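You operate a simulated robot arm through the tools that you are given. There is no shell and no other tool.

Carry out the task below with a simulated robot arm. There is one attempt and no reset: what you move stays moved.

## Task
Shine the torch down both bushes, box the dirty one, torch off.
Fine: use the small clear box; lay the torch back; the clean bush stays. Set down upright: torch, bush.

Only the result counts: the job must be done as asked and must still hold three seconds after the hand-in. Knocking over, shifting, dropping, spilling or breaking anything else fails it.

## Robot
A 6-joint arm with a two-finger parallel gripper, fixed in place. Base frame: the origin is at the foot of the arm, x ahead of it, y to its left, z up. Lengths are in mm, angles in rad, forces in N, time in s.
With the tool pointing down near the work surface it reaches from about 480 to 880 mm from the base axis. Its first joint turns from -2.007 to 2.007 rad. Payload 4.2 kg.
The TCP is the grasp point between the finger pads, 23 mm short of the fingertips. In the tool frame z runs along the fingers and y along their closing line. Largest opening 94 mm; finger width 38, thickness 10; the body of the gripper, 54 by 96 mm, starts 39 mm behind the TCP.
Orientation is told as [roll, pitch, yaw] about the base's x, y, z axes, in that order, counted from this pose: with the fingers straight down and closing along the base's y, the tool's x points along the base's -x, its y along +y and its z along -z.

## Interface
- The arm moves only by the tool drive_tool. Its argument "targets" is a list of rows, each an object (a shift or turn left out is 0, a gripper value left out holds the last) with "travel": the shift along the tool's x, y, z in units of 30 mm (1.0 is 30 mm), a list of three; "dr": the turn, a rotation vector about the tool's x, y, z in units of 8 degrees (1.0 is 8 degrees), a list of three; "jaw": the finger opening in cm, from 0 to 9.4. In form: [{"travel": [tx, ty, tz], "dr": [ax, ay, az], "jaw": jaw}, ...]. A call has 1 to 20 rows; each row shifts and turns the commanded pose from where the row before left it, along the tool's axes as they then stand. A call with a number of a shift or a turn outside -1 to 1 is refused whole. Each row takes 0.2 s and may step no farther than 50 mm and 0.15 rad from the row before; otherwise, or with a gripper value out of range, the whole call is refused. Where a pose cannot be reached the arm comes as near as it can. A force on the tool above 40 N (or 10 N above the force at the start of the call, whichever is more), or a blocked arm, ends the call early, and 0.2 s more pass. The fingers move at their own pace (about 108 mm/s each) and stop on an object; they squeeze with about 40 N. The grip force told is the motor's: it shows also when the fingers shut on nothing. Time passes only in rows, and 0.2 s behind the last, so rows that do not move let the fingers close. The reply holds the time, the measured pose of the TCP, the force on the tool along the base axes, the opening and the grip force, in the units named above and with some noise, with the torque about the TCP (base axes, N m) and any sound that the robot's microphone picked up.
- Cameras (640 x 400 px; columns grow to the right, rows downward): "scene" is fixed at [221.2, 649.9, 1480]; the picture's right is [-0.89, -0.46, 0.00], its down [-0.23, 0.44, -0.87] and it looks along [0.40, -0.77, -0.50] (base axes); focal length 357 px, centre (320, 200). "wrist" rides on the gripper at [86, 16, -74] in the tool frame; the picture's right is [-0.18, 0.98, 0.00], its down [-0.58, -0.11, -0.81] and it looks along [-0.79, -0.15, 0.59] (tool axes); focal length 243 px, centre (320, 200). There is no depth. A picture from a camera that has moved, and an enlarged one, comes with that camera's place and axes in the base frame and with its lens.
- capture(camera): a new picture of that camera. The clock stands still meanwhile.
- move_column(by): slides the trunk up (or, below 0, down) by that many mm; the arm rides with it, the base frame stays. It gives what a move gives, with no picture.
- zoom(camera, box): a new picture of the part [left, top, right, bottom] of that camera's present view, enlarged. The clock stands still meanwhile.
- close_job(): hands the job in; it is judged then, once.

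Nothing tells you positions but the pictures and the camera data. Unless the task says otherwise, let go and move clear before handing in.

The tools are called after "Call:" as name(argument=value, ...) on one line, values as JSON. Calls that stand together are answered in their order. drive_tool: Moves the arm, as the interface text tells. Its arguments: {"type":"object","properties":{"targets":{"type":"array","items":{"type":"object","properties":{"travel":{"type":"array","items":{"type":"number"}},"dr":{"type":"array","items":{"type":"number"}},"jaw":{"type":"number"}}}}},"required":["targets"]} The other tools are called the same way: move_column (by) slides the trunk up or down; capture (camera) takes a picture; zoom (camera, box) takes an enlarged picture of a part of a camera's view; close_job () hands the job in.

At the start:

```text
clock: 0.0
ee_pos: [500.9, -44.0, 1296.2]
tool_rot: [0.0, 0.0, 0.0]
force: [0.1, -0.9, 0.4]
torque: [0.0, 0.02, 0.01]
opening: 93.9
grip_force: 0.0
trunk travel left (down, up): [-800.0, 190.0]
```

scene: 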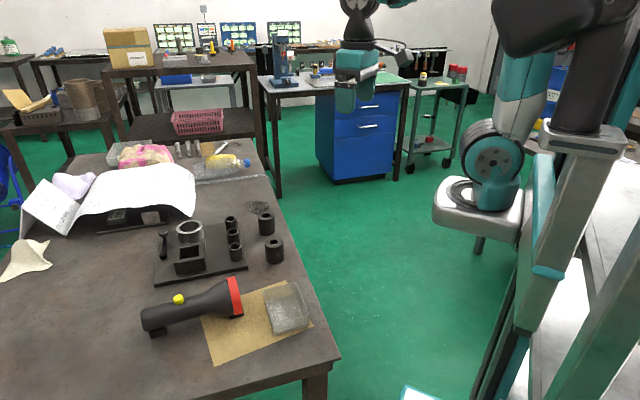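
wrist: 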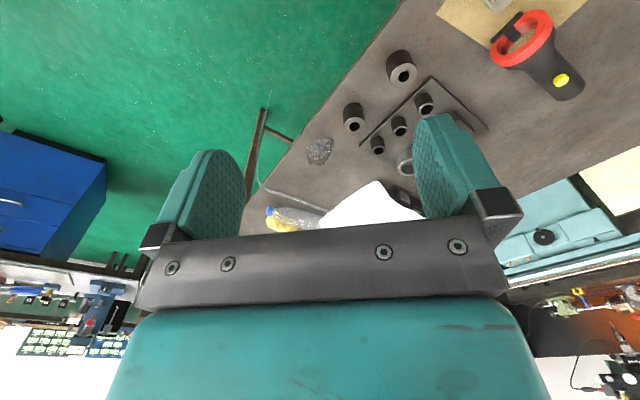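

I see a table with a torch (yellow button, red head) on a cardboard or mat, a small clear box, a plate with parts and two free-standing bushes. I'll zoom in to get details before moving.

Call:
zoom(camera="scene", box=[130, 190, 350, 370])

Call:
zoom(camera="scene", box=[140, 190, 300, 290])

Call:
zoom(camera="wrist", box=[300, 0, 620, 200])

Call:
zoom(camera="scene", box=[0, 120, 300, 290])

```text
2.22 times, centred on (240, 280) of scene
camera zoom: at [221.2, 649.9, 1480.0], right [-0.89, -0.46, 0.0], down [-0.23, 0.44, -0.87], along [0.4, -0.77, -0.5], focal length 794 px, centre (498, 22)
```

zoom: 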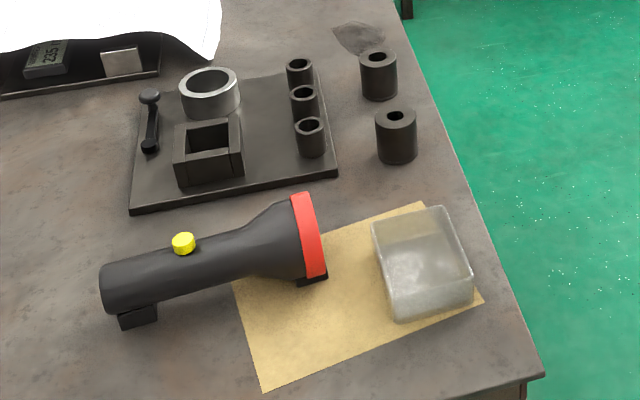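

```text
4.00 times, centred on (220, 240) of scene
camera zoom: at [221.2, 649.9, 1480.0], right [-0.89, -0.46, 0.0], down [-0.23, 0.44, -0.87], along [0.4, -0.77, -0.5], focal length 1430 px, centre (720, 40)
```

zoom: 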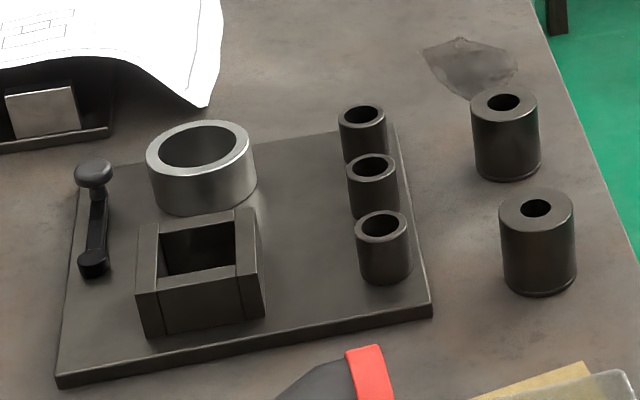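

```text
2.00 times, centred on (460, 100) of wrist
camera zoom: at [415.0, -28.2, 1371.6], right [0.18, 0.98, 0.0], down [0.58, -0.11, 0.81], along [0.79, -0.15, -0.59], focal length 485 px, centre (40, 400)
```

zoom: 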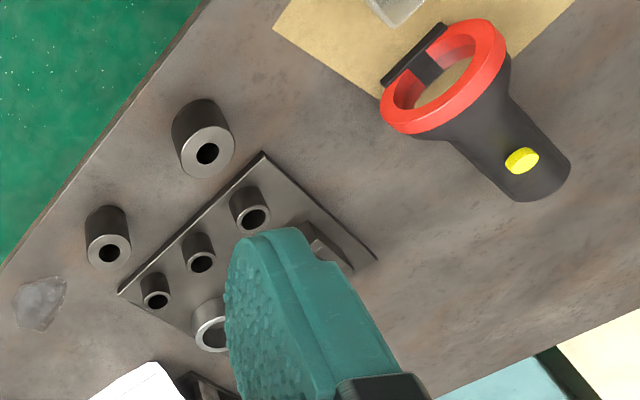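

```text
2.13 times, centred on (150, 205) of scene
camera zoom: at [221.2, 649.9, 1480.0], right [-0.89, -0.46, 0.0], down [-0.23, 0.44, -0.87], along [0.4, -0.77, -0.5], focal length 762 px, centre (683, 189)
```

zoom: 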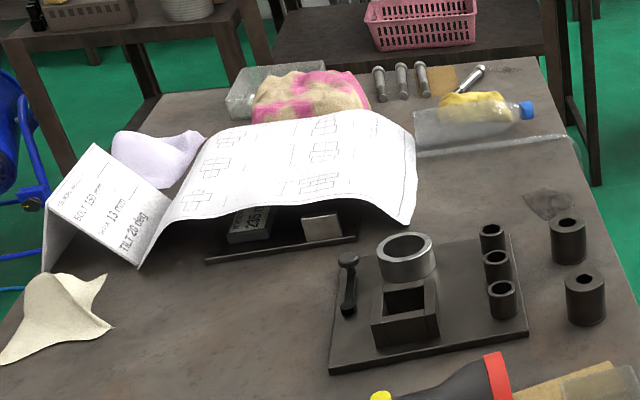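

The table top looks to be at about z≈905. The bushes are near (647,74) and (734,-16), the torch runs from its head at (621,255) to its tail at (736,380), and the box is near (540,198). I'll look closer at the bores, the notes on the paper and the torch.

Call:
zoom(camera="scene", box=[250, 205, 298, 235])

Call:
zoom(camera="scene", box=[250, 235, 298, 265])

Call:
zoom(camera="scene", box=[15, 180, 111, 240])

Call:
zoom(camera="scene", box=[130, 260, 258, 340])

Call:
zoom(camera="scene", box=[80, 160, 208, 240])

Call:
zoom(camera="scene", box=[210, 265, 338, 345])

```text
13.33 times, centred on (274, 220) of scene
camera zoom: at [221.2, 649.9, 1480.0], right [-0.89, -0.46, 0.0], down [-0.23, 0.44, -0.87], along [0.4, -0.77, -0.5], focal length 4765 px, centre (933, -67)
```

zoom: 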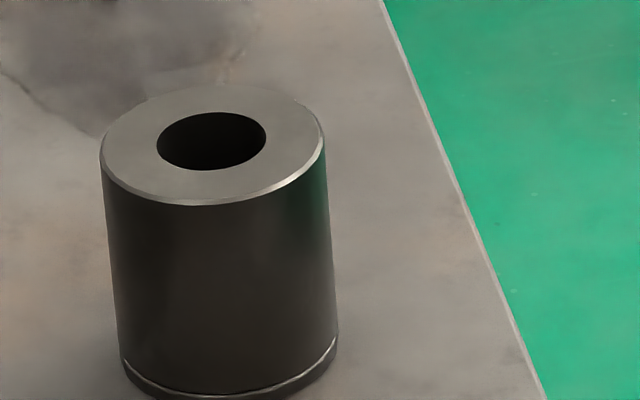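

```text
13.33 times, centred on (274, 250) of scene
camera zoom: at [221.2, 649.9, 1480.0], right [-0.89, -0.46, 0.0], down [-0.23, 0.44, -0.87], along [0.4, -0.77, -0.5], focal length 4765 px, centre (933, -467)
```

zoom: 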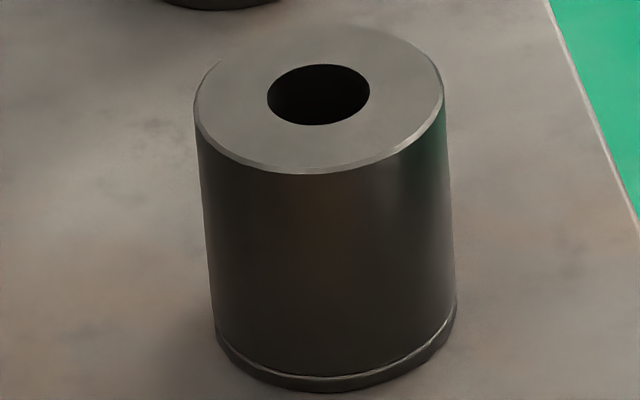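

```text
6.67 times, centred on (63, 210) of scene
camera zoom: at [221.2, 649.9, 1480.0], right [-0.89, -0.46, 0.0], down [-0.23, 0.44, -0.87], along [0.4, -0.77, -0.5], focal length 2383 px, centre (2033, 133)
```

zoom: 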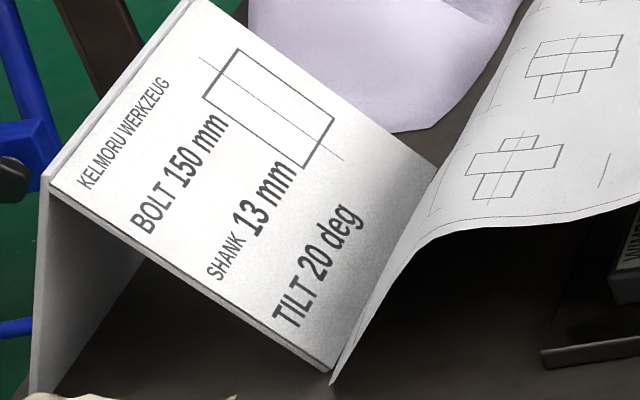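

```text
5.00 times, centred on (194, 300) of scene
camera zoom: at [221.2, 649.9, 1480.0], right [-0.89, -0.46, 0.0], down [-0.23, 0.44, -0.87], along [0.4, -0.77, -0.5], focal length 1787 px, centre (950, -300)
```

zoom: 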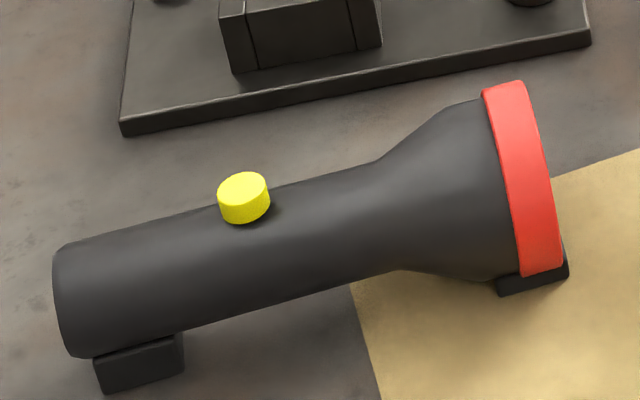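

```text
5.00 times, centred on (144, 200) of scene
camera zoom: at [221.2, 649.9, 1480.0], right [-0.89, -0.46, 0.0], down [-0.23, 0.44, -0.87], along [0.4, -0.77, -0.5], focal length 1787 px, centre (1200, 200)
```

zoom: 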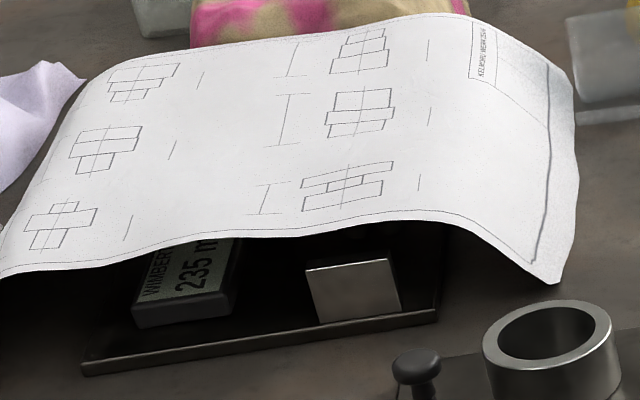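

```text
5.00 times, centred on (274, 305) of scene
camera zoom: at [221.2, 649.9, 1480.0], right [-0.89, -0.46, 0.0], down [-0.23, 0.44, -0.87], along [0.4, -0.77, -0.5], focal length 1787 px, centre (550, -325)
```

zoom: 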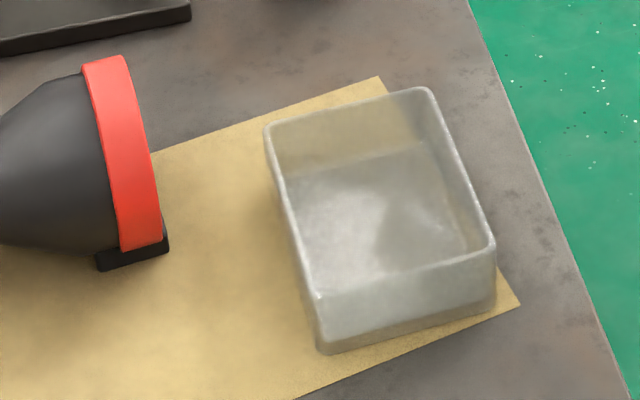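

The bores are dark in ambient light, and the other items look like clutter. I'll move above the torch first, then turn the hand so the head lies on the side away from the camera.

Call:
drive_tool(targets=[{"travel": [-0.485, 0.946, 0.375], "jaw": 9.4}, {"travel": [-0.485, 0.946, 0.375]}, {"travel": [-0.485, 0.946, 0.375]}, {"travel": [-0.485, 0.946, 0.375]}, {"travel": [-0.485, 0.946, 0.375]}, {"travel": [-0.485, 0.946, 0.375]}, {"travel": [-0.485, 0.946, 0.375]}, {"travel": [-0.485, 0.946, 0.375]}, {"travel": [-0.485, 0.946, 0.375]}, {"travel": [-0.485, 0.946, 0.375]}, {"travel": [-0.485, 0.946, 0.375]}, {"travel": [-0.485, 0.946, 0.375]}, {"travel": [-0.485, 0.946, 0.375]}])

Call:
capture(camera="wrist")

Call:
capture(camera="scene")

```text
clock: 2.8
ee_pos: [686.4, 325.2, 1152.4]
tool_rot: [-0.001, 0.0, -0.001]
force: [-0.4, -0.6, 0.1]
torque: [0.02, -0.03, 0.0]
opening: 93.9
grip_force: 0.0
trunk travel left (down, up): [-800.0, 190.0]
```

```text
taken
camera wrist: at [600.3, 341.6, 1227.7], right [0.18, 0.98, 0.0], down [0.58, -0.11, 0.81], along [0.79, -0.15, -0.59], focal length 243 px, centre (320, 200)
```

wrist: 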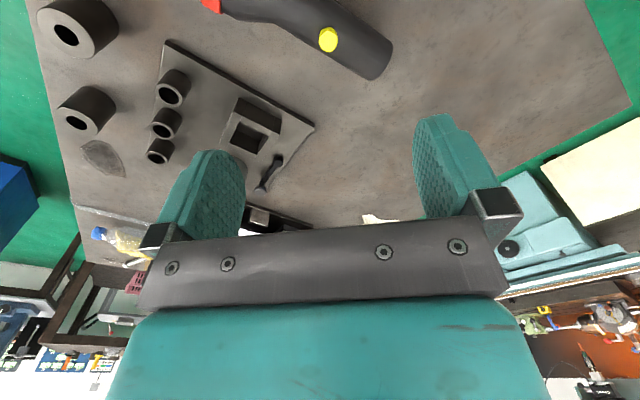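

```text
taken
```

scene: 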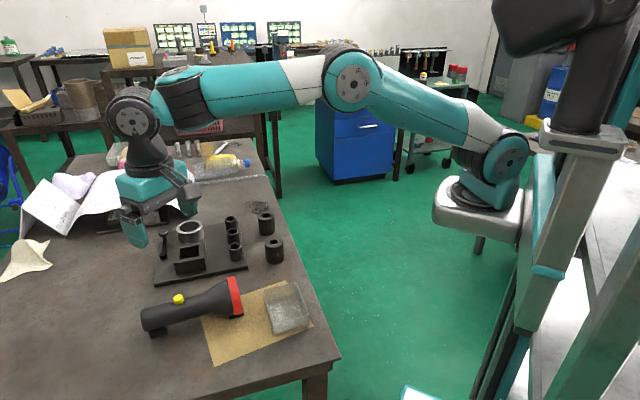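

The arm reaches here, and the button position is confirmed near (695,331,968). Next I'll turn the hand so the torch head lies along tool −x.

Call:
drive_tool(targets=[{"dr": [0, 0, 1]}, {"dr": [0, 0, 1]}, {"dr": [0, 0, 1]}, {"dr": [0, 0, 1]}, {"dr": [0, 0, 1]}, {"dr": [0, 0, 1]}, {"dr": [0, 0, 1]}, {"dr": [0, 0, 1]}, {"dr": [0, 0, 1]}, {"dr": [0, 0, 1]}, {"dr": [0, 0, 1]}, {"dr": [0, 0, 1]}, {"dr": [0, 0, 1]}, {"dr": [0, 0, 1]}, {"dr": [0, 0, 1]}, {"dr": [0, 0, 1]}, {"dr": [0, 0, 0.75]}])

Call:
capture(camera="wrist")

Call:
capture(camera="scene")

```text
clock: 6.4
ee_pos: [695.0, 326.0, 1153.3]
tool_rot: [0.015, -0.003, -2.336]
force: [-0.1, -0.3, -0.8]
torque: [-0.01, -0.03, 0.01]
opening: 94.0
grip_force: 0.0
out of reach, approached as far as the arm can: row 17
trunk travel left (down, up): [-800.0, 190.0]
```

```text
taken
camera wrist: at [766.0, 377.9, 1227.9], right [0.58, -0.81, 0.02], down [-0.49, -0.33, 0.81], along [-0.65, -0.48, -0.59], focal length 243 px, centre (320, 200)
```

wrist: 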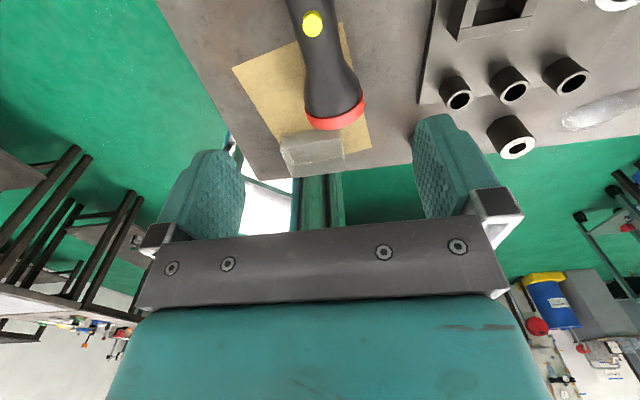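

```text
taken
```

scene: 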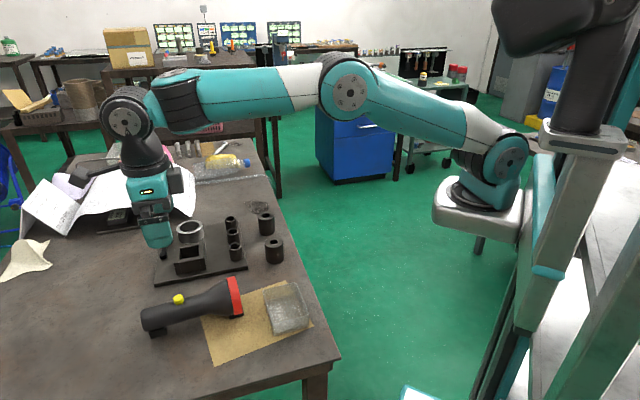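

The wrist joint ran out just short of the last row (yaw about −134°). I'll back off slightly and zoom in to measure the torch precisely.

Call:
drive_tool(targets=[{"dr": [0, 0, -0.6]}, {"travel": [0.8, 0, 0]}, {"travel": [0.8, 0, 0]}])

Call:
zoom(camera="wrist", box=[200, 0, 440, 150])

Call:
capture(camera="wrist")

```text
clock: 7.2
ee_pos: [703.5, 345.0, 1149.8]
tool_rot: [-0.001, -0.001, -2.255]
force: [0.5, -0.2, 0.1]
torque: [0.02, 0.01, 0.03]
opening: 94.1
grip_force: 0.1
out of reach, approached as far as the arm can: row 2, 3
trunk travel left (down, up): [-800.0, 190.0]
```

```text
2.67 times, centred on (320, 75) of wrist
camera zoom: at [771.6, 402.8, 1224.1], right [0.65, -0.76, 0.0], down [-0.45, -0.38, 0.81], along [-0.62, -0.52, -0.59], focal length 647 px, centre (320, 533)
```

zoom: 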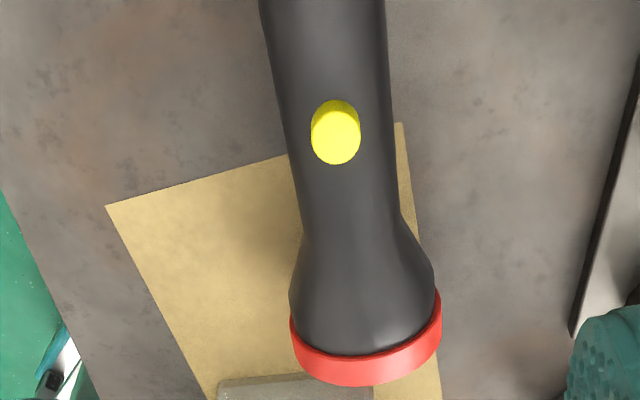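

```text
taken
camera wrist: at [771.6, 402.8, 1224.1], right [0.65, -0.76, 0.0], down [-0.45, -0.38, 0.81], along [-0.62, -0.52, -0.59], focal length 243 px, centre (320, 200)
```

wrist: 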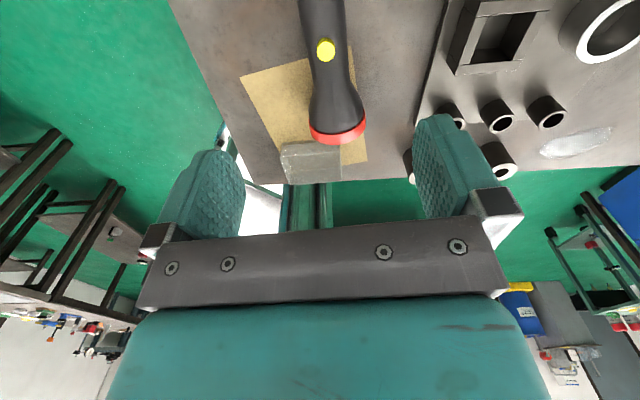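

The torch axis points at −130°, the button top is near (695,331,974), the handle is about 42 mm across and the head about 76 mm. Next I'll close the fingers and come over the button.

Call:
drive_tool(targets=[{"travel": [-0.5, 0.06, 0.8], "dr": [0, 0, 0.1], "jaw": 0}, {"travel": [0, 0, 1]}, {"travel": [0, 0, 1]}, {"travel": [0, 0, 1]}, {}])

Call:
capture(camera="wrist")

Call:
zoom(camera="scene", box=[98, 220, 258, 320])

```text
clock: 8.4
ee_pos: [696.0, 333.0, 1035.8]
tool_rot: [0.003, 0.001, -2.268]
force: [-0.5, 0.1, 0.8]
torque: [0.0, 0.02, 0.01]
opening: 0.0
grip_force: 39.9
trunk travel left (down, up): [-800.0, 190.0]
```

```text
taken
camera wrist: at [764.0, 388.5, 1110.4], right [0.64, -0.77, 0.0], down [-0.46, -0.37, 0.81], along [-0.62, -0.51, -0.59], focal length 243 px, centre (320, 200)
```

wrist: 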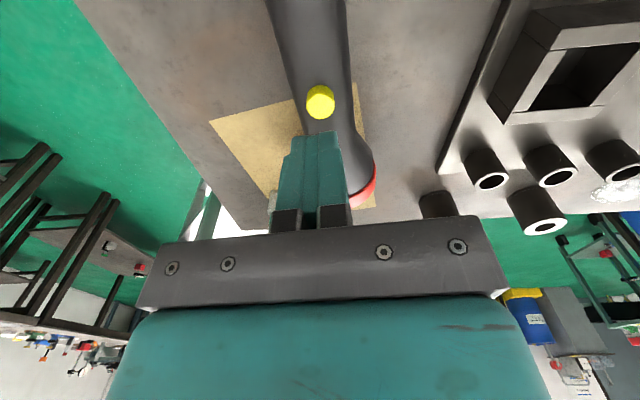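

```text
4.00 times, centred on (178, 270) of scene
camera zoom: at [221.2, 649.9, 1480.0], right [-0.89, -0.46, 0.0], down [-0.23, 0.44, -0.87], along [0.4, -0.77, -0.5], focal length 1430 px, centre (888, -80)
```

zoom: 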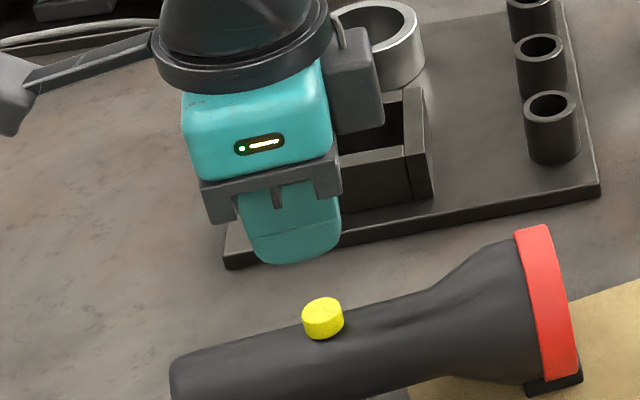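

The closed fingertips are right above the button. I'll descend and then creep down in small steps until it clicks.

Call:
drive_tool(targets=[{"travel": [0, 0, 0.6]}, {"travel": [0, 0, 0.5]}, {"travel": [0, 0, 0.06]}, {"travel": [0, 0, 0.06]}, {"travel": [0, 0, 0.06]}, {"travel": [0, 0, 0.06]}])

Call:
zoom(camera="scene", box=[98, 220, 258, 320])

```text
clock: 9.8
ee_pos: [693.9, 331.7, 995.1]
tool_rot: [0.003, 0.0, -2.265]
force: [0.5, -1.4, 0.8]
torque: [-0.03, 0.06, 0.01]
opening: 0.2
grip_force: 40.2
trunk travel left (down, up): [-800.0, 190.0]
```

```text
4.00 times, centred on (178, 270) of scene
camera zoom: at [221.2, 649.9, 1480.0], right [-0.89, -0.46, 0.0], down [-0.23, 0.44, -0.87], along [0.4, -0.77, -0.5], focal length 1430 px, centre (888, -80)
```

zoom: 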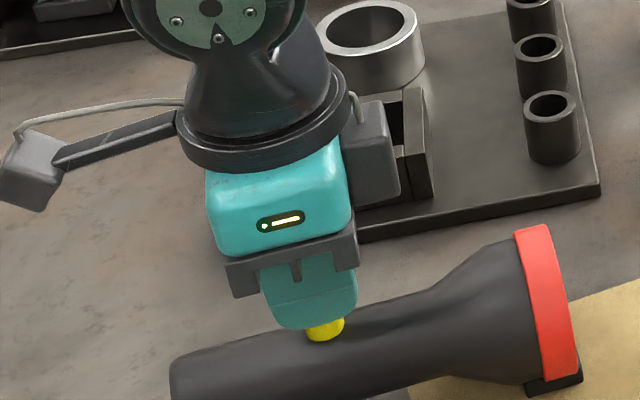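

Call:
drive_tool(targets=[{"travel": [0, 0, 0.05]}, {"travel": [0, 0, 0.05]}, {"travel": [0, 0, 0.05]}])

Call:
zoom(camera="scene", box=[130, 250, 290, 350])

```text
clock: 10.6
ee_pos: [695.4, 332.6, 991.7]
tool_rot: [0.004, 0.002, -2.265]
force: [-4.6, -1.4, 14.9]
torque: [-0.07, 0.12, -0.02]
opening: 0.2
grip_force: 40.4
trunk travel left (down, up): [-800.0, 190.0]
heard: click
```

```text
4.00 times, centred on (210, 300) of scene
camera zoom: at [221.2, 649.9, 1480.0], right [-0.89, -0.46, 0.0], down [-0.23, 0.44, -0.87], along [0.4, -0.77, -0.5], focal length 1430 px, centre (760, -200)
```

zoom: 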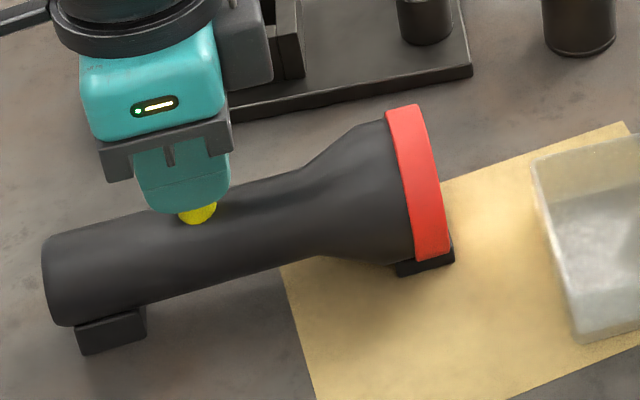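

A click was heard at about 15 N, so I'll back off and check whether the torch is lit.

Call:
drive_tool(targets=[{"travel": [0, 0, -0.3]}, {"travel": [0, 0, -0.8]}, {"travel": [0, 0, -1]}, {"travel": [0, 0, -1], "jaw": 9.4}, {"travel": [0, 0, -1]}])

Call:
capture(camera="wrist")

Call:
zoom(camera="scene", box=[130, 200, 370, 350])

```text
clock: 11.8
ee_pos: [696.5, 332.0, 1115.2]
tool_rot: [0.003, 0.0, -2.269]
force: [0.6, -0.5, 0.0]
torque: [0.0, -0.01, 0.02]
opening: 94.0
grip_force: 0.0
trunk travel left (down, up): [-800.0, 190.0]
```

```text
taken
camera wrist: at [764.3, 388.1, 1189.6], right [0.64, -0.77, 0.0], down [-0.46, -0.37, 0.81], along [-0.62, -0.51, -0.59], focal length 243 px, centre (320, 200)
```

wrist: 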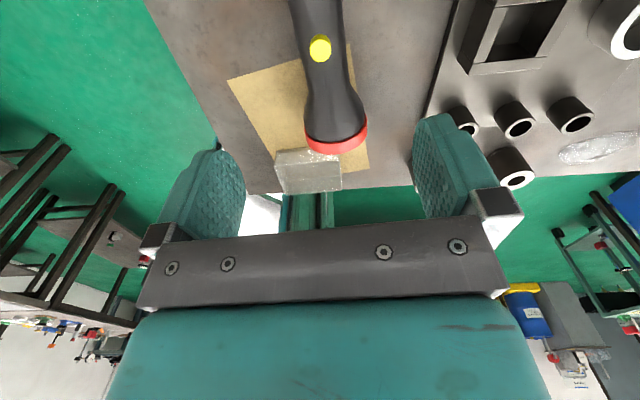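

```text
2.67 times, centred on (250, 275) of scene
camera zoom: at [221.2, 649.9, 1480.0], right [-0.89, -0.46, 0.0], down [-0.23, 0.44, -0.87], along [0.4, -0.77, -0.5], focal length 953 px, centre (507, 0)
```

zoom: 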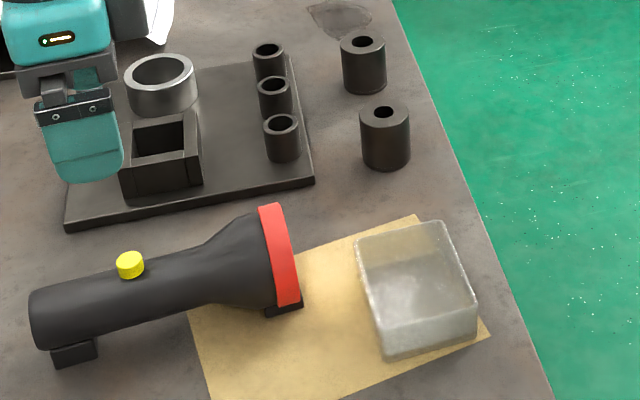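

The switch clicked, but from here the lens isn't visible so I can't tell whether the torch is lit. Before lifting it I'll look down the bores with the wrist camera in ambient light as a baseline.

Call:
drive_tool(targets=[{"travel": [-1, 0.444, 0]}, {"travel": [-1, 0.444, 0]}, {"travel": [-1, 0.444, 0]}, {"travel": [-1, 0.444, 0]}, {"travel": [-1, 0.444, 0]}, {"travel": [-1, 0.444, 0]}, {"travel": [-1, 0.444, 0]}, {"travel": [-1, 0.444, 0]}, {"travel": [-1, 0.444, 0]}, {"travel": [0, 0, 1]}, {"travel": [0, 0, 1]}, {"travel": [0, 0, 0.5]}])

Call:
capture(camera="wrist")

Call:
zoom(camera="scene", box=[130, 200, 370, 350])

```text
clock: 14.4
ee_pos: [613.2, 49.2, 1038.5]
tool_rot: [0.002, 0.001, -2.268]
force: [0.5, -0.5, -0.2]
torque: [0.0, 0.01, -0.03]
opening: 94.0
grip_force: 0.1
trunk travel left (down, up): [-800.0, 190.0]
```

```text
taken
camera wrist: at [682.7, 104.9, 1113.1], right [0.63, -0.77, 0.0], down [-0.46, -0.38, 0.81], along [-0.62, -0.51, -0.59], focal length 243 px, centre (320, 200)
```

wrist: 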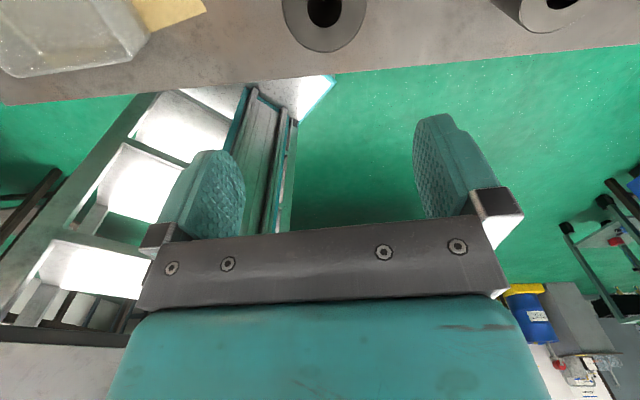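

```text
2.67 times, centred on (250, 275) of scene
camera zoom: at [221.2, 649.9, 1480.0], right [-0.89, -0.46, 0.0], down [-0.23, 0.44, -0.87], along [0.4, -0.77, -0.5], focal length 953 px, centre (507, 0)
```

zoom: 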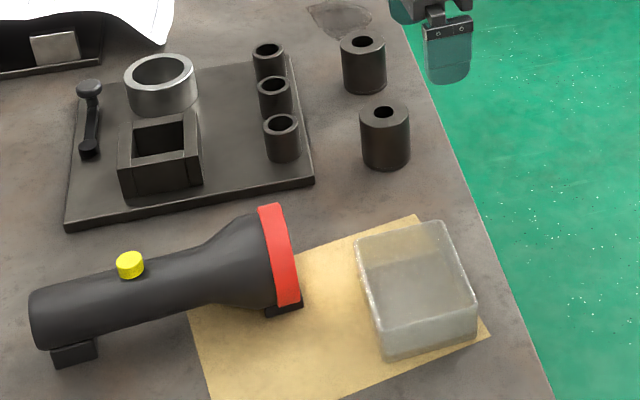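

Call:
zoom(camera="wrist", box=[276, 0, 372, 60])

Call:
zoom(camera="wrist", box=[500, 0, 596, 60])

```text
6.67 times, centred on (324, 30) of wrist
camera zoom: at [682.7, 104.9, 1113.1], right [0.63, -0.77, 0.0], down [-0.46, -0.38, 0.81], along [-0.62, -0.51, -0.59], focal length 1618 px, centre (293, 1333)
```

zoom: 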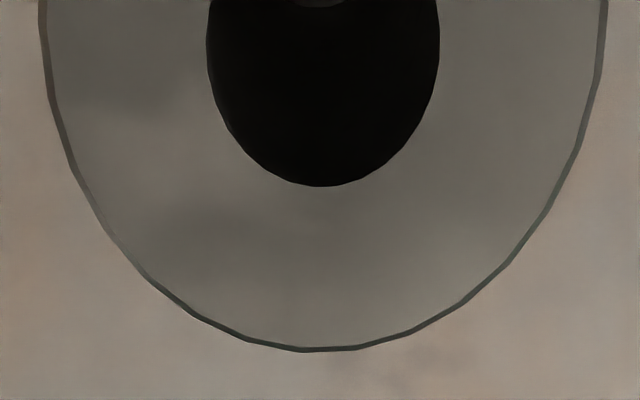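

```text
6.67 times, centred on (548, 30) of wrist
camera zoom: at [682.7, 104.9, 1113.1], right [0.63, -0.77, 0.0], down [-0.46, -0.38, 0.81], along [-0.62, -0.51, -0.59], focal length 1618 px, centre (-1200, 1333)
```

zoom: 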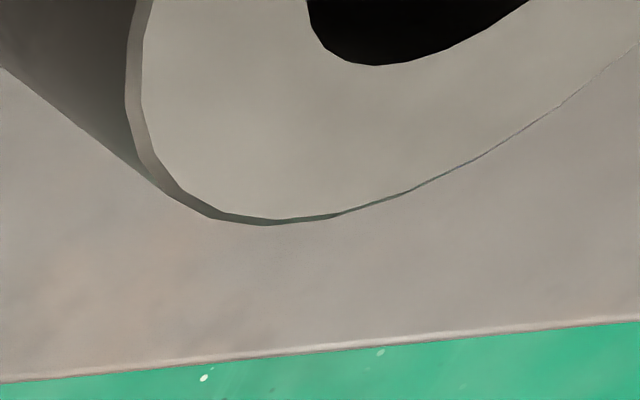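

Both bores are fully dark without the torch. I'll go back over the torch to straddle its handle at the button.

Call:
drive_tool(targets=[{"travel": [0.967, -0.44, 0]}, {"travel": [0.967, -0.44, 0]}, {"travel": [0.967, -0.44, 0]}, {"travel": [0.967, -0.44, 0]}, {"travel": [0.967, -0.44, 0]}, {"travel": [0.967, -0.44, 0]}, {"travel": [0.967, -0.44, 0]}, {"travel": [0.967, -0.44, 0]}, {"travel": [0.967, -0.44, 0]}, {}])

Call:
capture(camera="wrist")

```text
clock: 16.6
ee_pos: [692.6, 326.9, 1038.1]
tool_rot: [0.0, -0.001, -2.267]
force: [0.4, -0.5, 0.6]
torque: [-0.01, -0.01, -0.01]
opening: 94.0
grip_force: 0.0
trunk travel left (down, up): [-800.0, 190.0]
```

```text
taken
camera wrist: at [760.7, 381.6, 1113.2], right [0.64, -0.77, 0.0], down [-0.46, -0.37, 0.81], along [-0.62, -0.51, -0.59], focal length 243 px, centre (320, 200)
```

wrist: 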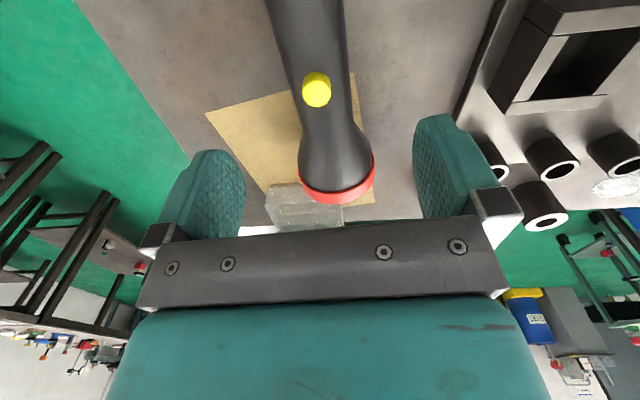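

Call:
drive_tool(targets=[{"travel": [0, 0, 1]}, {"travel": [0, 0, 1]}, {"travel": [0, 0, 0.8]}, {"travel": [0, 0, 0.3]}, {}])

Call:
capture(camera="wrist")

Call:
zoom(camera="scene", box=[98, 230, 258, 330])

```text
clock: 17.8
ee_pos: [690.8, 324.8, 944.0]
tool_rot: [0.002, 0.0, -2.267]
force: [-0.1, 0.5, -0.4]
torque: [0.03, 0.0, 0.02]
opening: 94.1
grip_force: 0.0
trunk travel left (down, up): [-800.0, 190.0]
```

```text
taken
camera wrist: at [758.8, 380.8, 1018.8], right [0.64, -0.77, 0.0], down [-0.46, -0.38, 0.81], along [-0.62, -0.51, -0.59], focal length 243 px, centre (320, 200)
```

wrist: 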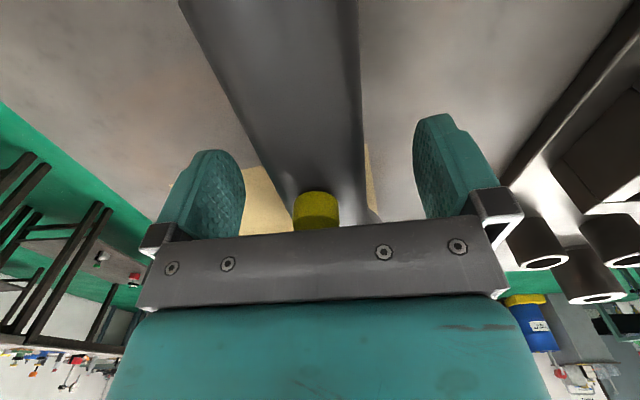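

```text
4.00 times, centred on (178, 280) of scene
camera zoom: at [221.2, 649.9, 1480.0], right [-0.89, -0.46, 0.0], down [-0.23, 0.44, -0.87], along [0.4, -0.77, -0.5], focal length 1430 px, centre (888, -120)
```

zoom: 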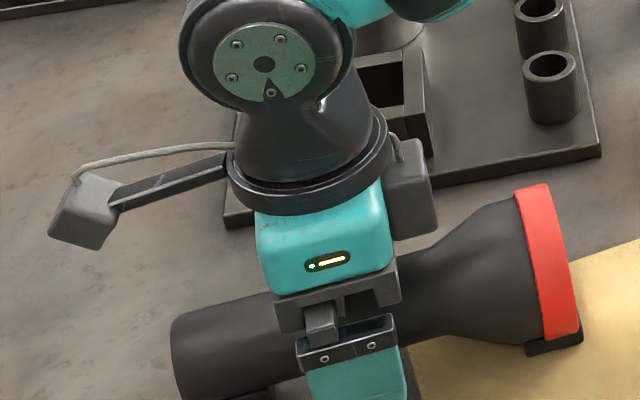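

The fingers straddle the handle with clearance to the button. I'll close the grip and check it before lifting.

Call:
drive_tool(targets=[{"jaw": 4.4}, {"jaw": 3.5}, {"jaw": 3.0}, {}, {}])

Call:
drive_tool(targets=[{"travel": [0, 0, -0.2]}, {"travel": [0, 0, -0.4]}, {"travel": [0, 0, -1]}, {"travel": [0, 0, -1]}, {}])

Call:
capture(camera="scene")

Call:
capture(camera="wrist")

```text
clock: 19.0
ee_pos: [690.5, 324.9, 944.3]
tool_rot: [0.001, -0.001, -2.266]
force: [0.1, 0.7, 0.2]
torque: [0.05, -0.03, -0.07]
opening: 43.2
grip_force: 40.3
trunk travel left (down, up): [-800.0, 190.0]
```

```text
clock: 20.2
ee_pos: [691.0, 325.4, 1022.9]
tool_rot: [0.002, -0.001, -2.266]
force: [0.1, -0.5, -3.6]
torque: [0.05, -0.07, 0.0]
opening: 43.3
grip_force: 40.2
trunk travel left (down, up): [-800.0, 190.0]
```

```text
taken
```

scene: 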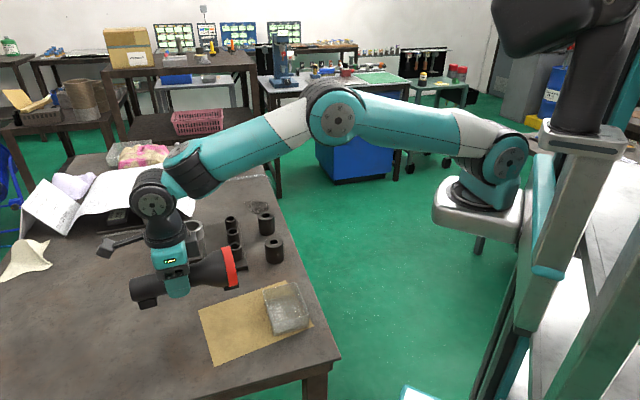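

```text
taken
camera wrist: at [759.0, 381.9, 1097.1], right [0.64, -0.77, 0.0], down [-0.46, -0.37, 0.81], along [-0.62, -0.51, -0.59], focal length 243 px, centre (320, 200)
```

wrist: 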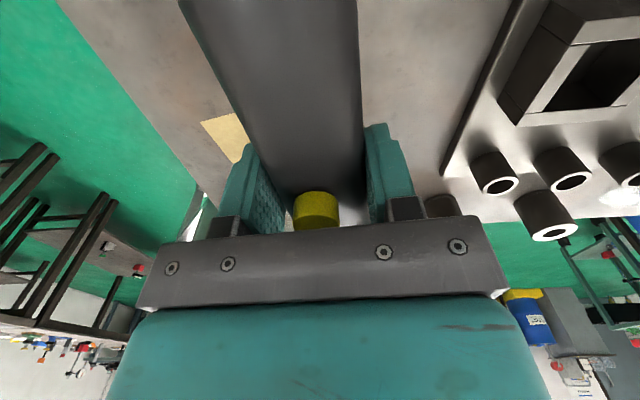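

The torch is held, lifted cleanly and weighs about 4 N. I'll carry it up and inward so there's room to pitch its head down.

Call:
drive_tool(targets=[{"travel": [-0.5, 0.1, -1]}, {"travel": [-0.9, 0.26, -0.654]}, {"travel": [-0.9, 0.26, -0.654]}, {"travel": [-0.9, 0.26, -0.654]}, {"travel": [-0.9, 0.26, -0.654]}, {"travel": [-0.9, 0.26, -0.654]}, {"travel": [-0.9, 0.26, -0.654]}, {"travel": [-0.9, 0.26, -0.654]}])

Call:
drive_tool(targets=[{"dr": [0, 1, 0]}, {"dr": [0, 1, 0]}, {"dr": [0, 1, 0]}, {"dr": [0, 1, 0]}])

Call:
capture(camera="scene")

Call:
capture(camera="wrist")

```text
clock: 22.0
ee_pos: [603.2, 131.5, 1190.1]
tool_rot: [0.001, -0.003, -2.269]
force: [1.3, 0.7, -2.4]
torque: [0.09, -0.05, 0.02]
opening: 43.2
grip_force: 40.2
trunk travel left (down, up): [-800.0, 190.0]
```

```text
clock: 23.0
ee_pos: [602.4, 133.0, 1189.2]
tool_rot: [0.0, 0.561, -2.268]
force: [0.0, 0.2, -2.9]
torque: [0.04, -0.02, 0.01]
opening: 43.1
grip_force: 39.8
trunk travel left (down, up): [-800.0, 190.0]
```

```text
taken
```

scene: 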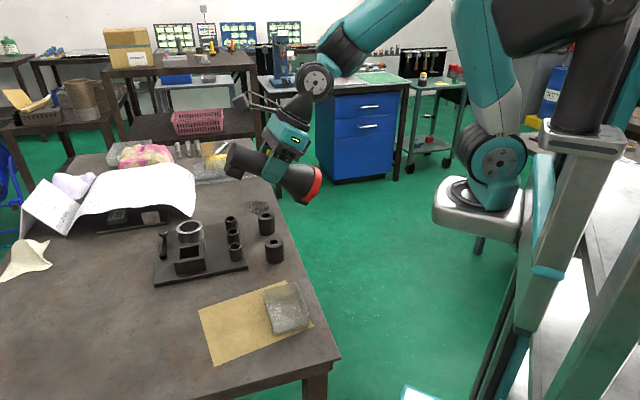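

```text
taken
camera wrist: at [637.7, 147.9, 1299.2], right [0.65, -0.75, -0.1], down [-0.68, -0.64, 0.37], along [-0.34, -0.18, -0.92], focal length 243 px, centre (320, 200)
```

wrist: 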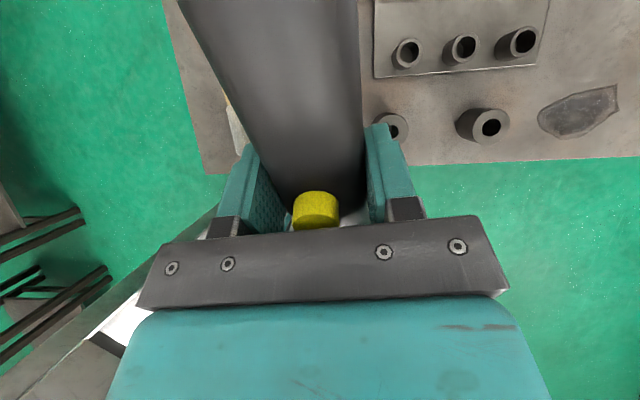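

Call:
zoom(camera="scene", box=[220, 120, 348, 200])

Call:
drive_tool(targets=[{"dr": [0, 1, 0]}, {"dr": [0, 1, 0]}, {"dr": [0, 1, 0]}])

Call:
capture(camera="scene")

Call:
capture(camera="wrist")

```text
5.00 times, centred on (284, 160) of scene
camera zoom: at [221.2, 649.9, 1480.0], right [-0.89, -0.46, 0.0], down [-0.23, 0.44, -0.87], along [0.4, -0.77, -0.5], focal length 1787 px, centre (500, 400)
```

zoom: 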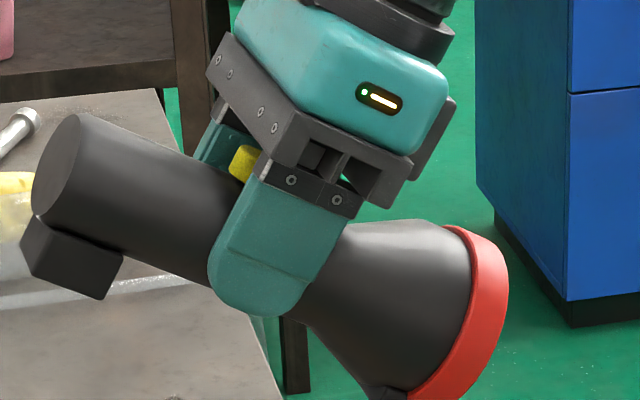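

```text
clock: 23.8
ee_pos: [602.9, 131.7, 1190.3]
tool_rot: [0.0, 0.979, -2.269]
force: [0.0, 0.2, -2.0]
torque: [0.01, -0.08, 0.03]
opening: 43.4
grip_force: 40.1
trunk travel left (down, up): [-800.0, 190.0]
```

```text
taken
```

scene: 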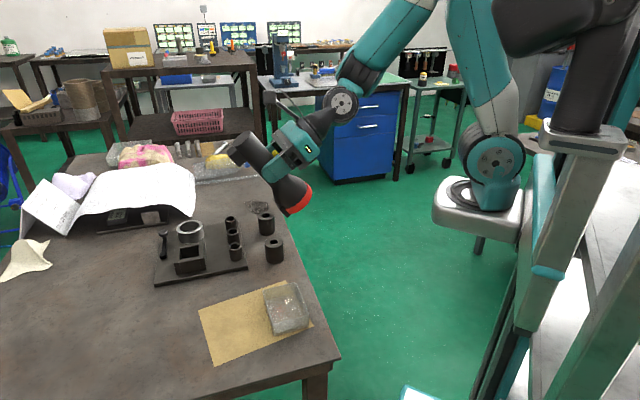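

```text
taken
camera wrist: at [607.2, 110.6, 1303.5], right [0.69, -0.71, -0.15], down [-0.72, -0.69, -0.03], along [-0.08, 0.13, -0.99], focal length 243 px, centre (320, 200)
```

wrist: 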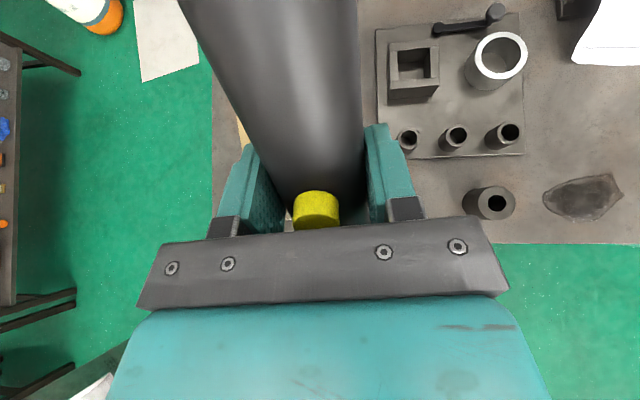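

Call:
drive_tool(targets=[{"dr": [0, 1, 0]}, {"dr": [0, 1, 0]}, {"dr": [0, 1, 0]}, {"dr": [0, 1, 0]}, {"dr": [0, 0.2, 0]}])

Call:
capture(camera="scene")

Call:
capture(camera="wrist")

```text
clock: 25.0
ee_pos: [629.6, 147.0, 1221.1]
tool_rot: [-0.029, 1.559, -2.299]
force: [0.2, -0.5, -3.1]
torque: [-0.03, 0.05, 0.02]
opening: 43.4
grip_force: 39.6
out of reach, approached as far as the arm can: row 4, 5
trunk travel left (down, up): [-800.0, 190.0]
```

```text
taken
```

scene: 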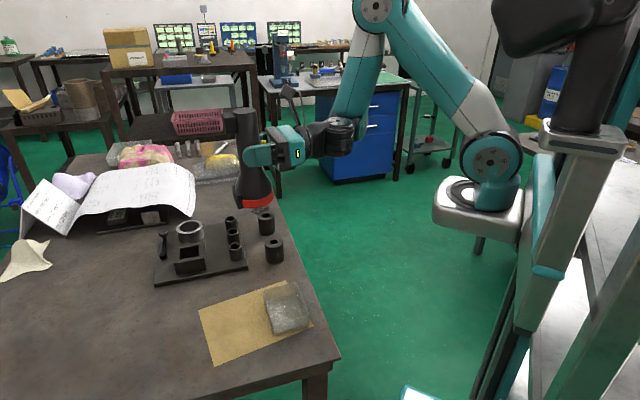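

```text
taken
camera wrist: at [596.5, 79.6, 1308.1], right [0.75, -0.63, -0.18], down [-0.61, -0.55, -0.57], along [0.26, 0.54, -0.8], focal length 243 px, centre (320, 200)
```

wrist: 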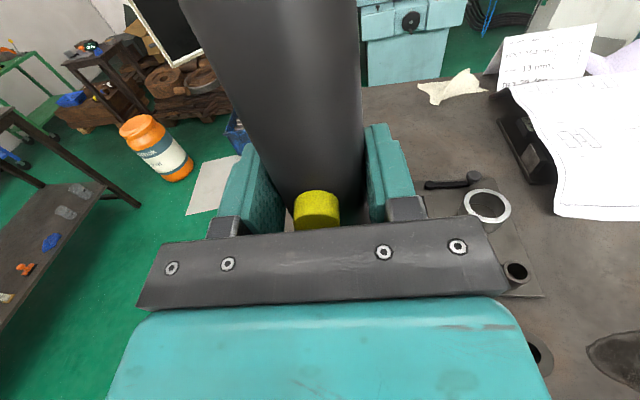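

Call:
zoom(camera="scene", box=[190, 110, 350, 210])

Call:
zoom(camera="scene", box=[150, 200, 350, 325])

```text
4.00 times, centred on (270, 160) of scene
camera zoom: at [221.2, 649.9, 1480.0], right [-0.89, -0.46, 0.0], down [-0.23, 0.44, -0.87], along [0.4, -0.77, -0.5], focal length 1430 px, centre (520, 360)
```

zoom: 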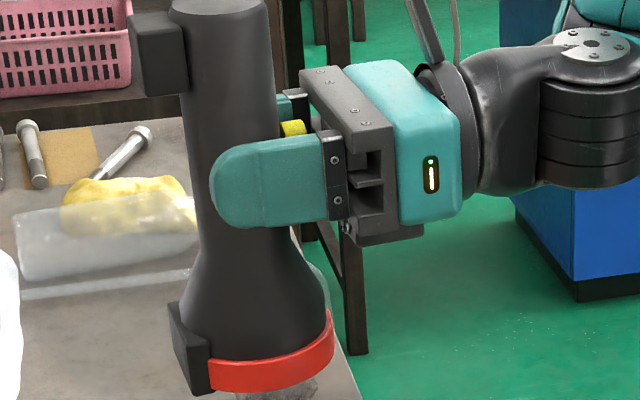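

```text
3.20 times, centred on (250, 262) of scene
camera zoom: at [221.2, 649.9, 1480.0], right [-0.89, -0.46, 0.0], down [-0.23, 0.44, -0.87], along [0.4, -0.77, -0.5], focal length 1144 px, centre (544, 0)
```

zoom: 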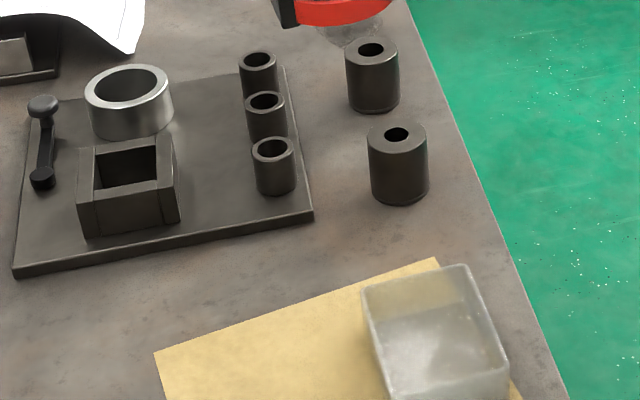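

The torch hangs vertically but I see no spot on the table, so the light may only show inside a bore. I'll bring the lens over the near bush, stay well above it, and check there.

Call:
drive_tool(targets=[{"travel": [0, 0.683, -0.48]}, {"travel": [0, 0.683, -0.48]}, {"travel": [0, 0.683, -0.48]}, {}])

Call:
zoom(camera="scene", box=[190, 160, 350, 260])

```text
clock: 26.0
ee_pos: [656.5, 76.5, 1228.5]
tool_rot: [0.009, 1.555, -2.261]
force: [0.1, 0.4, -2.9]
torque: [-0.01, 0.01, -0.01]
opening: 43.2
grip_force: 40.0
out of reach, approached as far as the arm can: row 1, 2
trunk travel left (down, up): [-800.0, 190.0]
```

```text
4.00 times, centred on (270, 210) of scene
camera zoom: at [221.2, 649.9, 1480.0], right [-0.89, -0.46, 0.0], down [-0.23, 0.44, -0.87], along [0.4, -0.77, -0.5], focal length 1430 px, centre (520, 160)
```

zoom: 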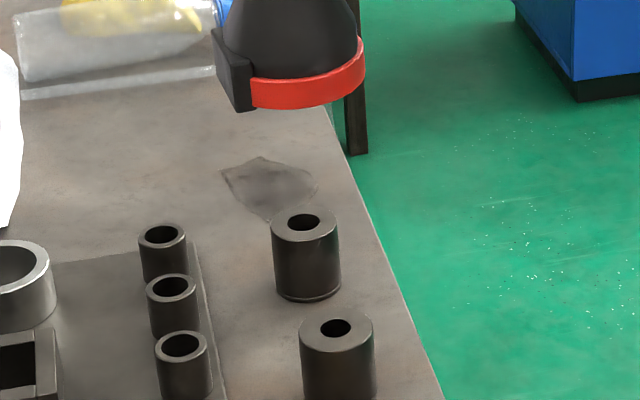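

Call:
drive_tool(targets=[{"travel": [-1, -0.19, -0.1]}, {"travel": [-1, 0, -0.1]}, {"travel": [-1, 0, -0.07]}, {}])

Call:
zoom(camera="scene", box=[190, 160, 350, 260])

Call:
capture(camera="wrist")

Call:
zoom(camera="scene", box=[250, 230, 298, 260])

```text
clock: 27.0
ee_pos: [693.2, 92.6, 1177.2]
tool_rot: [-0.007, 1.555, -2.276]
force: [-0.4, 0.0, -2.9]
torque: [-0.03, 0.02, 0.02]
opening: 43.2
grip_force: 39.6
out of reach, approached as far as the arm can: row 1, 2, 3
trunk travel left (down, up): [-800.0, 190.0]
```

```text
4.00 times, centred on (270, 210) of scene
camera zoom: at [221.2, 649.9, 1480.0], right [-0.89, -0.46, 0.0], down [-0.23, 0.44, -0.87], along [0.4, -0.77, -0.5], focal length 1430 px, centre (520, 160)
```

zoom: 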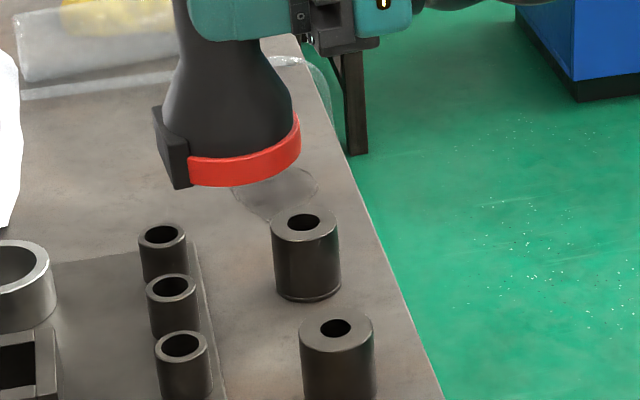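

```text
taken
camera wrist: at [660.1, 25.8, 1265.4], right [0.75, -0.63, -0.18], down [-0.61, -0.55, -0.57], along [0.26, 0.54, -0.8], focal length 243 px, centre (320, 200)
```

wrist: 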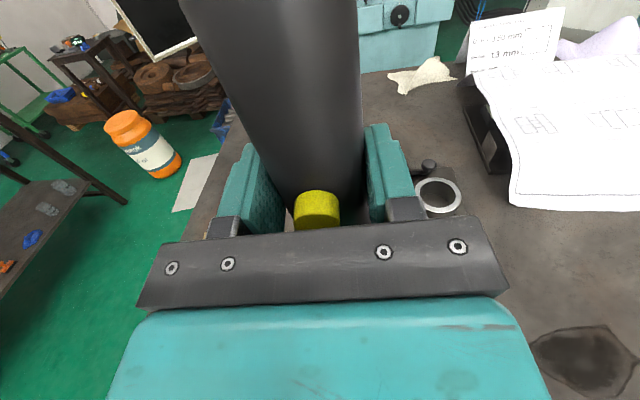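

```text
13.33 times, centred on (274, 245) of scene
camera zoom: at [221.2, 649.9, 1480.0], right [-0.89, -0.46, 0.0], down [-0.23, 0.44, -0.87], along [0.4, -0.77, -0.5], focal length 4765 px, centre (933, -400)
```

zoom: 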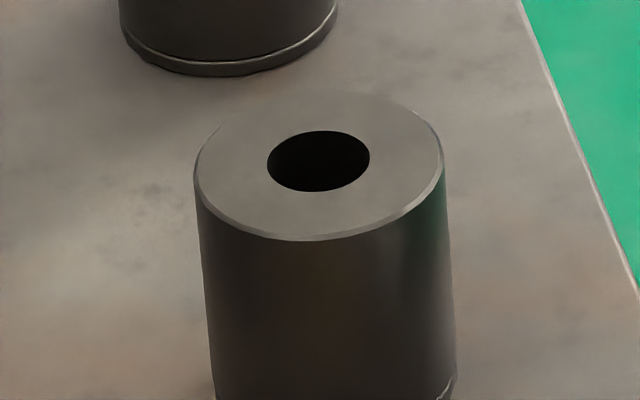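

The arm's inner limit pushes it outward at this height. I'll rise again and lower the trunk instead so the wrist has room.

Call:
drive_tool(targets=[{"travel": [1, 0, -0.3]}, {"travel": [0.9, 0, -0.4]}, {}])

Call:
move_column(by=-60)

```text
clock: 27.8
ee_pos: [679.5, 75.7, 1235.5]
tool_rot: [-0.031, 1.564, -2.303]
force: [-0.3, -0.5, -3.9]
torque: [-0.01, 0.03, 0.02]
opening: 43.4
grip_force: 39.4
trunk travel left (down, up): [-800.0, 190.0]
```

```text
clock: 28.8
ee_pos: [681.0, 76.4, 1175.2]
tool_rot: [-0.015, 1.563, -2.284]
force: [0.4, 0.1, -2.1]
torque: [-0.06, 0.0, 0.04]
opening: 43.3
grip_force: 39.3
trunk travel left (down, up): [-740.0, 250.0]
```

Call:
drive_tool(targets=[{"travel": [0, -0.41, -0.4]}, {"travel": [0, -0.41, -0.4]}, {}])

Call:
move_column(by=-50)

Call:
zoom(camera="scene", box=[190, 160, 350, 260])

Call:
capture(camera="wrist")

```text
clock: 29.6
ee_pos: [647.4, 72.5, 1177.0]
tool_rot: [-0.004, 1.556, -2.273]
force: [-0.8, -0.7, -2.5]
torque: [-0.03, 0.01, 0.01]
opening: 43.5
grip_force: 40.0
out of reach, approached as far as the arm can: row 2
trunk travel left (down, up): [-740.0, 250.0]
```

```text
clock: 30.5
ee_pos: [646.2, 73.4, 1127.8]
tool_rot: [-0.01, 1.557, -2.278]
force: [0.6, 0.4, -2.5]
torque: [-0.05, 0.0, -0.02]
opening: 43.5
grip_force: 40.5
trunk travel left (down, up): [-690.0, 300.0]
```

```text
4.00 times, centred on (270, 210) of scene
camera zoom: at [221.2, 649.9, 1480.0], right [-0.89, -0.46, 0.0], down [-0.23, 0.44, -0.87], along [0.4, -0.77, -0.5], focal length 1430 px, centre (520, 160)
```

zoom: 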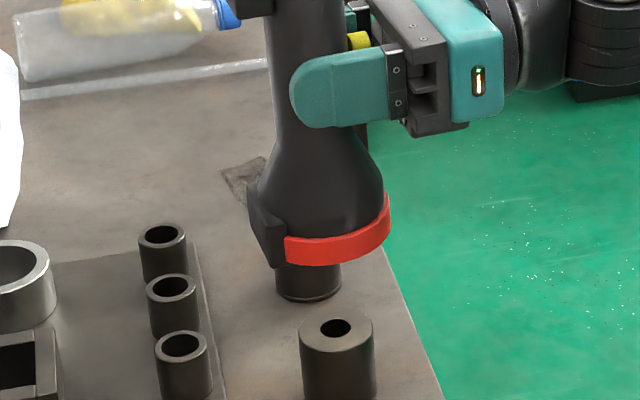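

```text
taken
camera wrist: at [613.8, 6.5, 1216.0], right [0.75, -0.63, -0.18], down [-0.61, -0.55, -0.57], along [0.26, 0.54, -0.8], focal length 243 px, centre (320, 200)
```

wrist: 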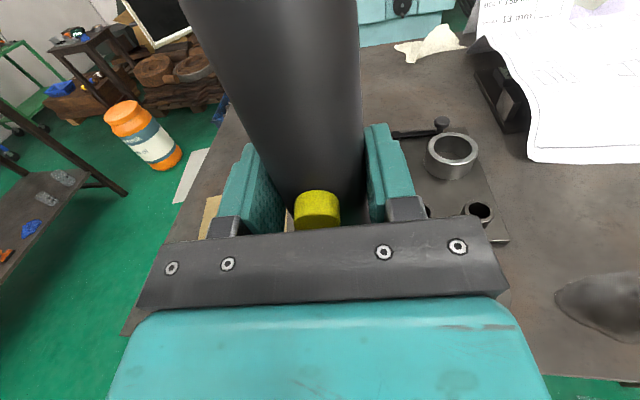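

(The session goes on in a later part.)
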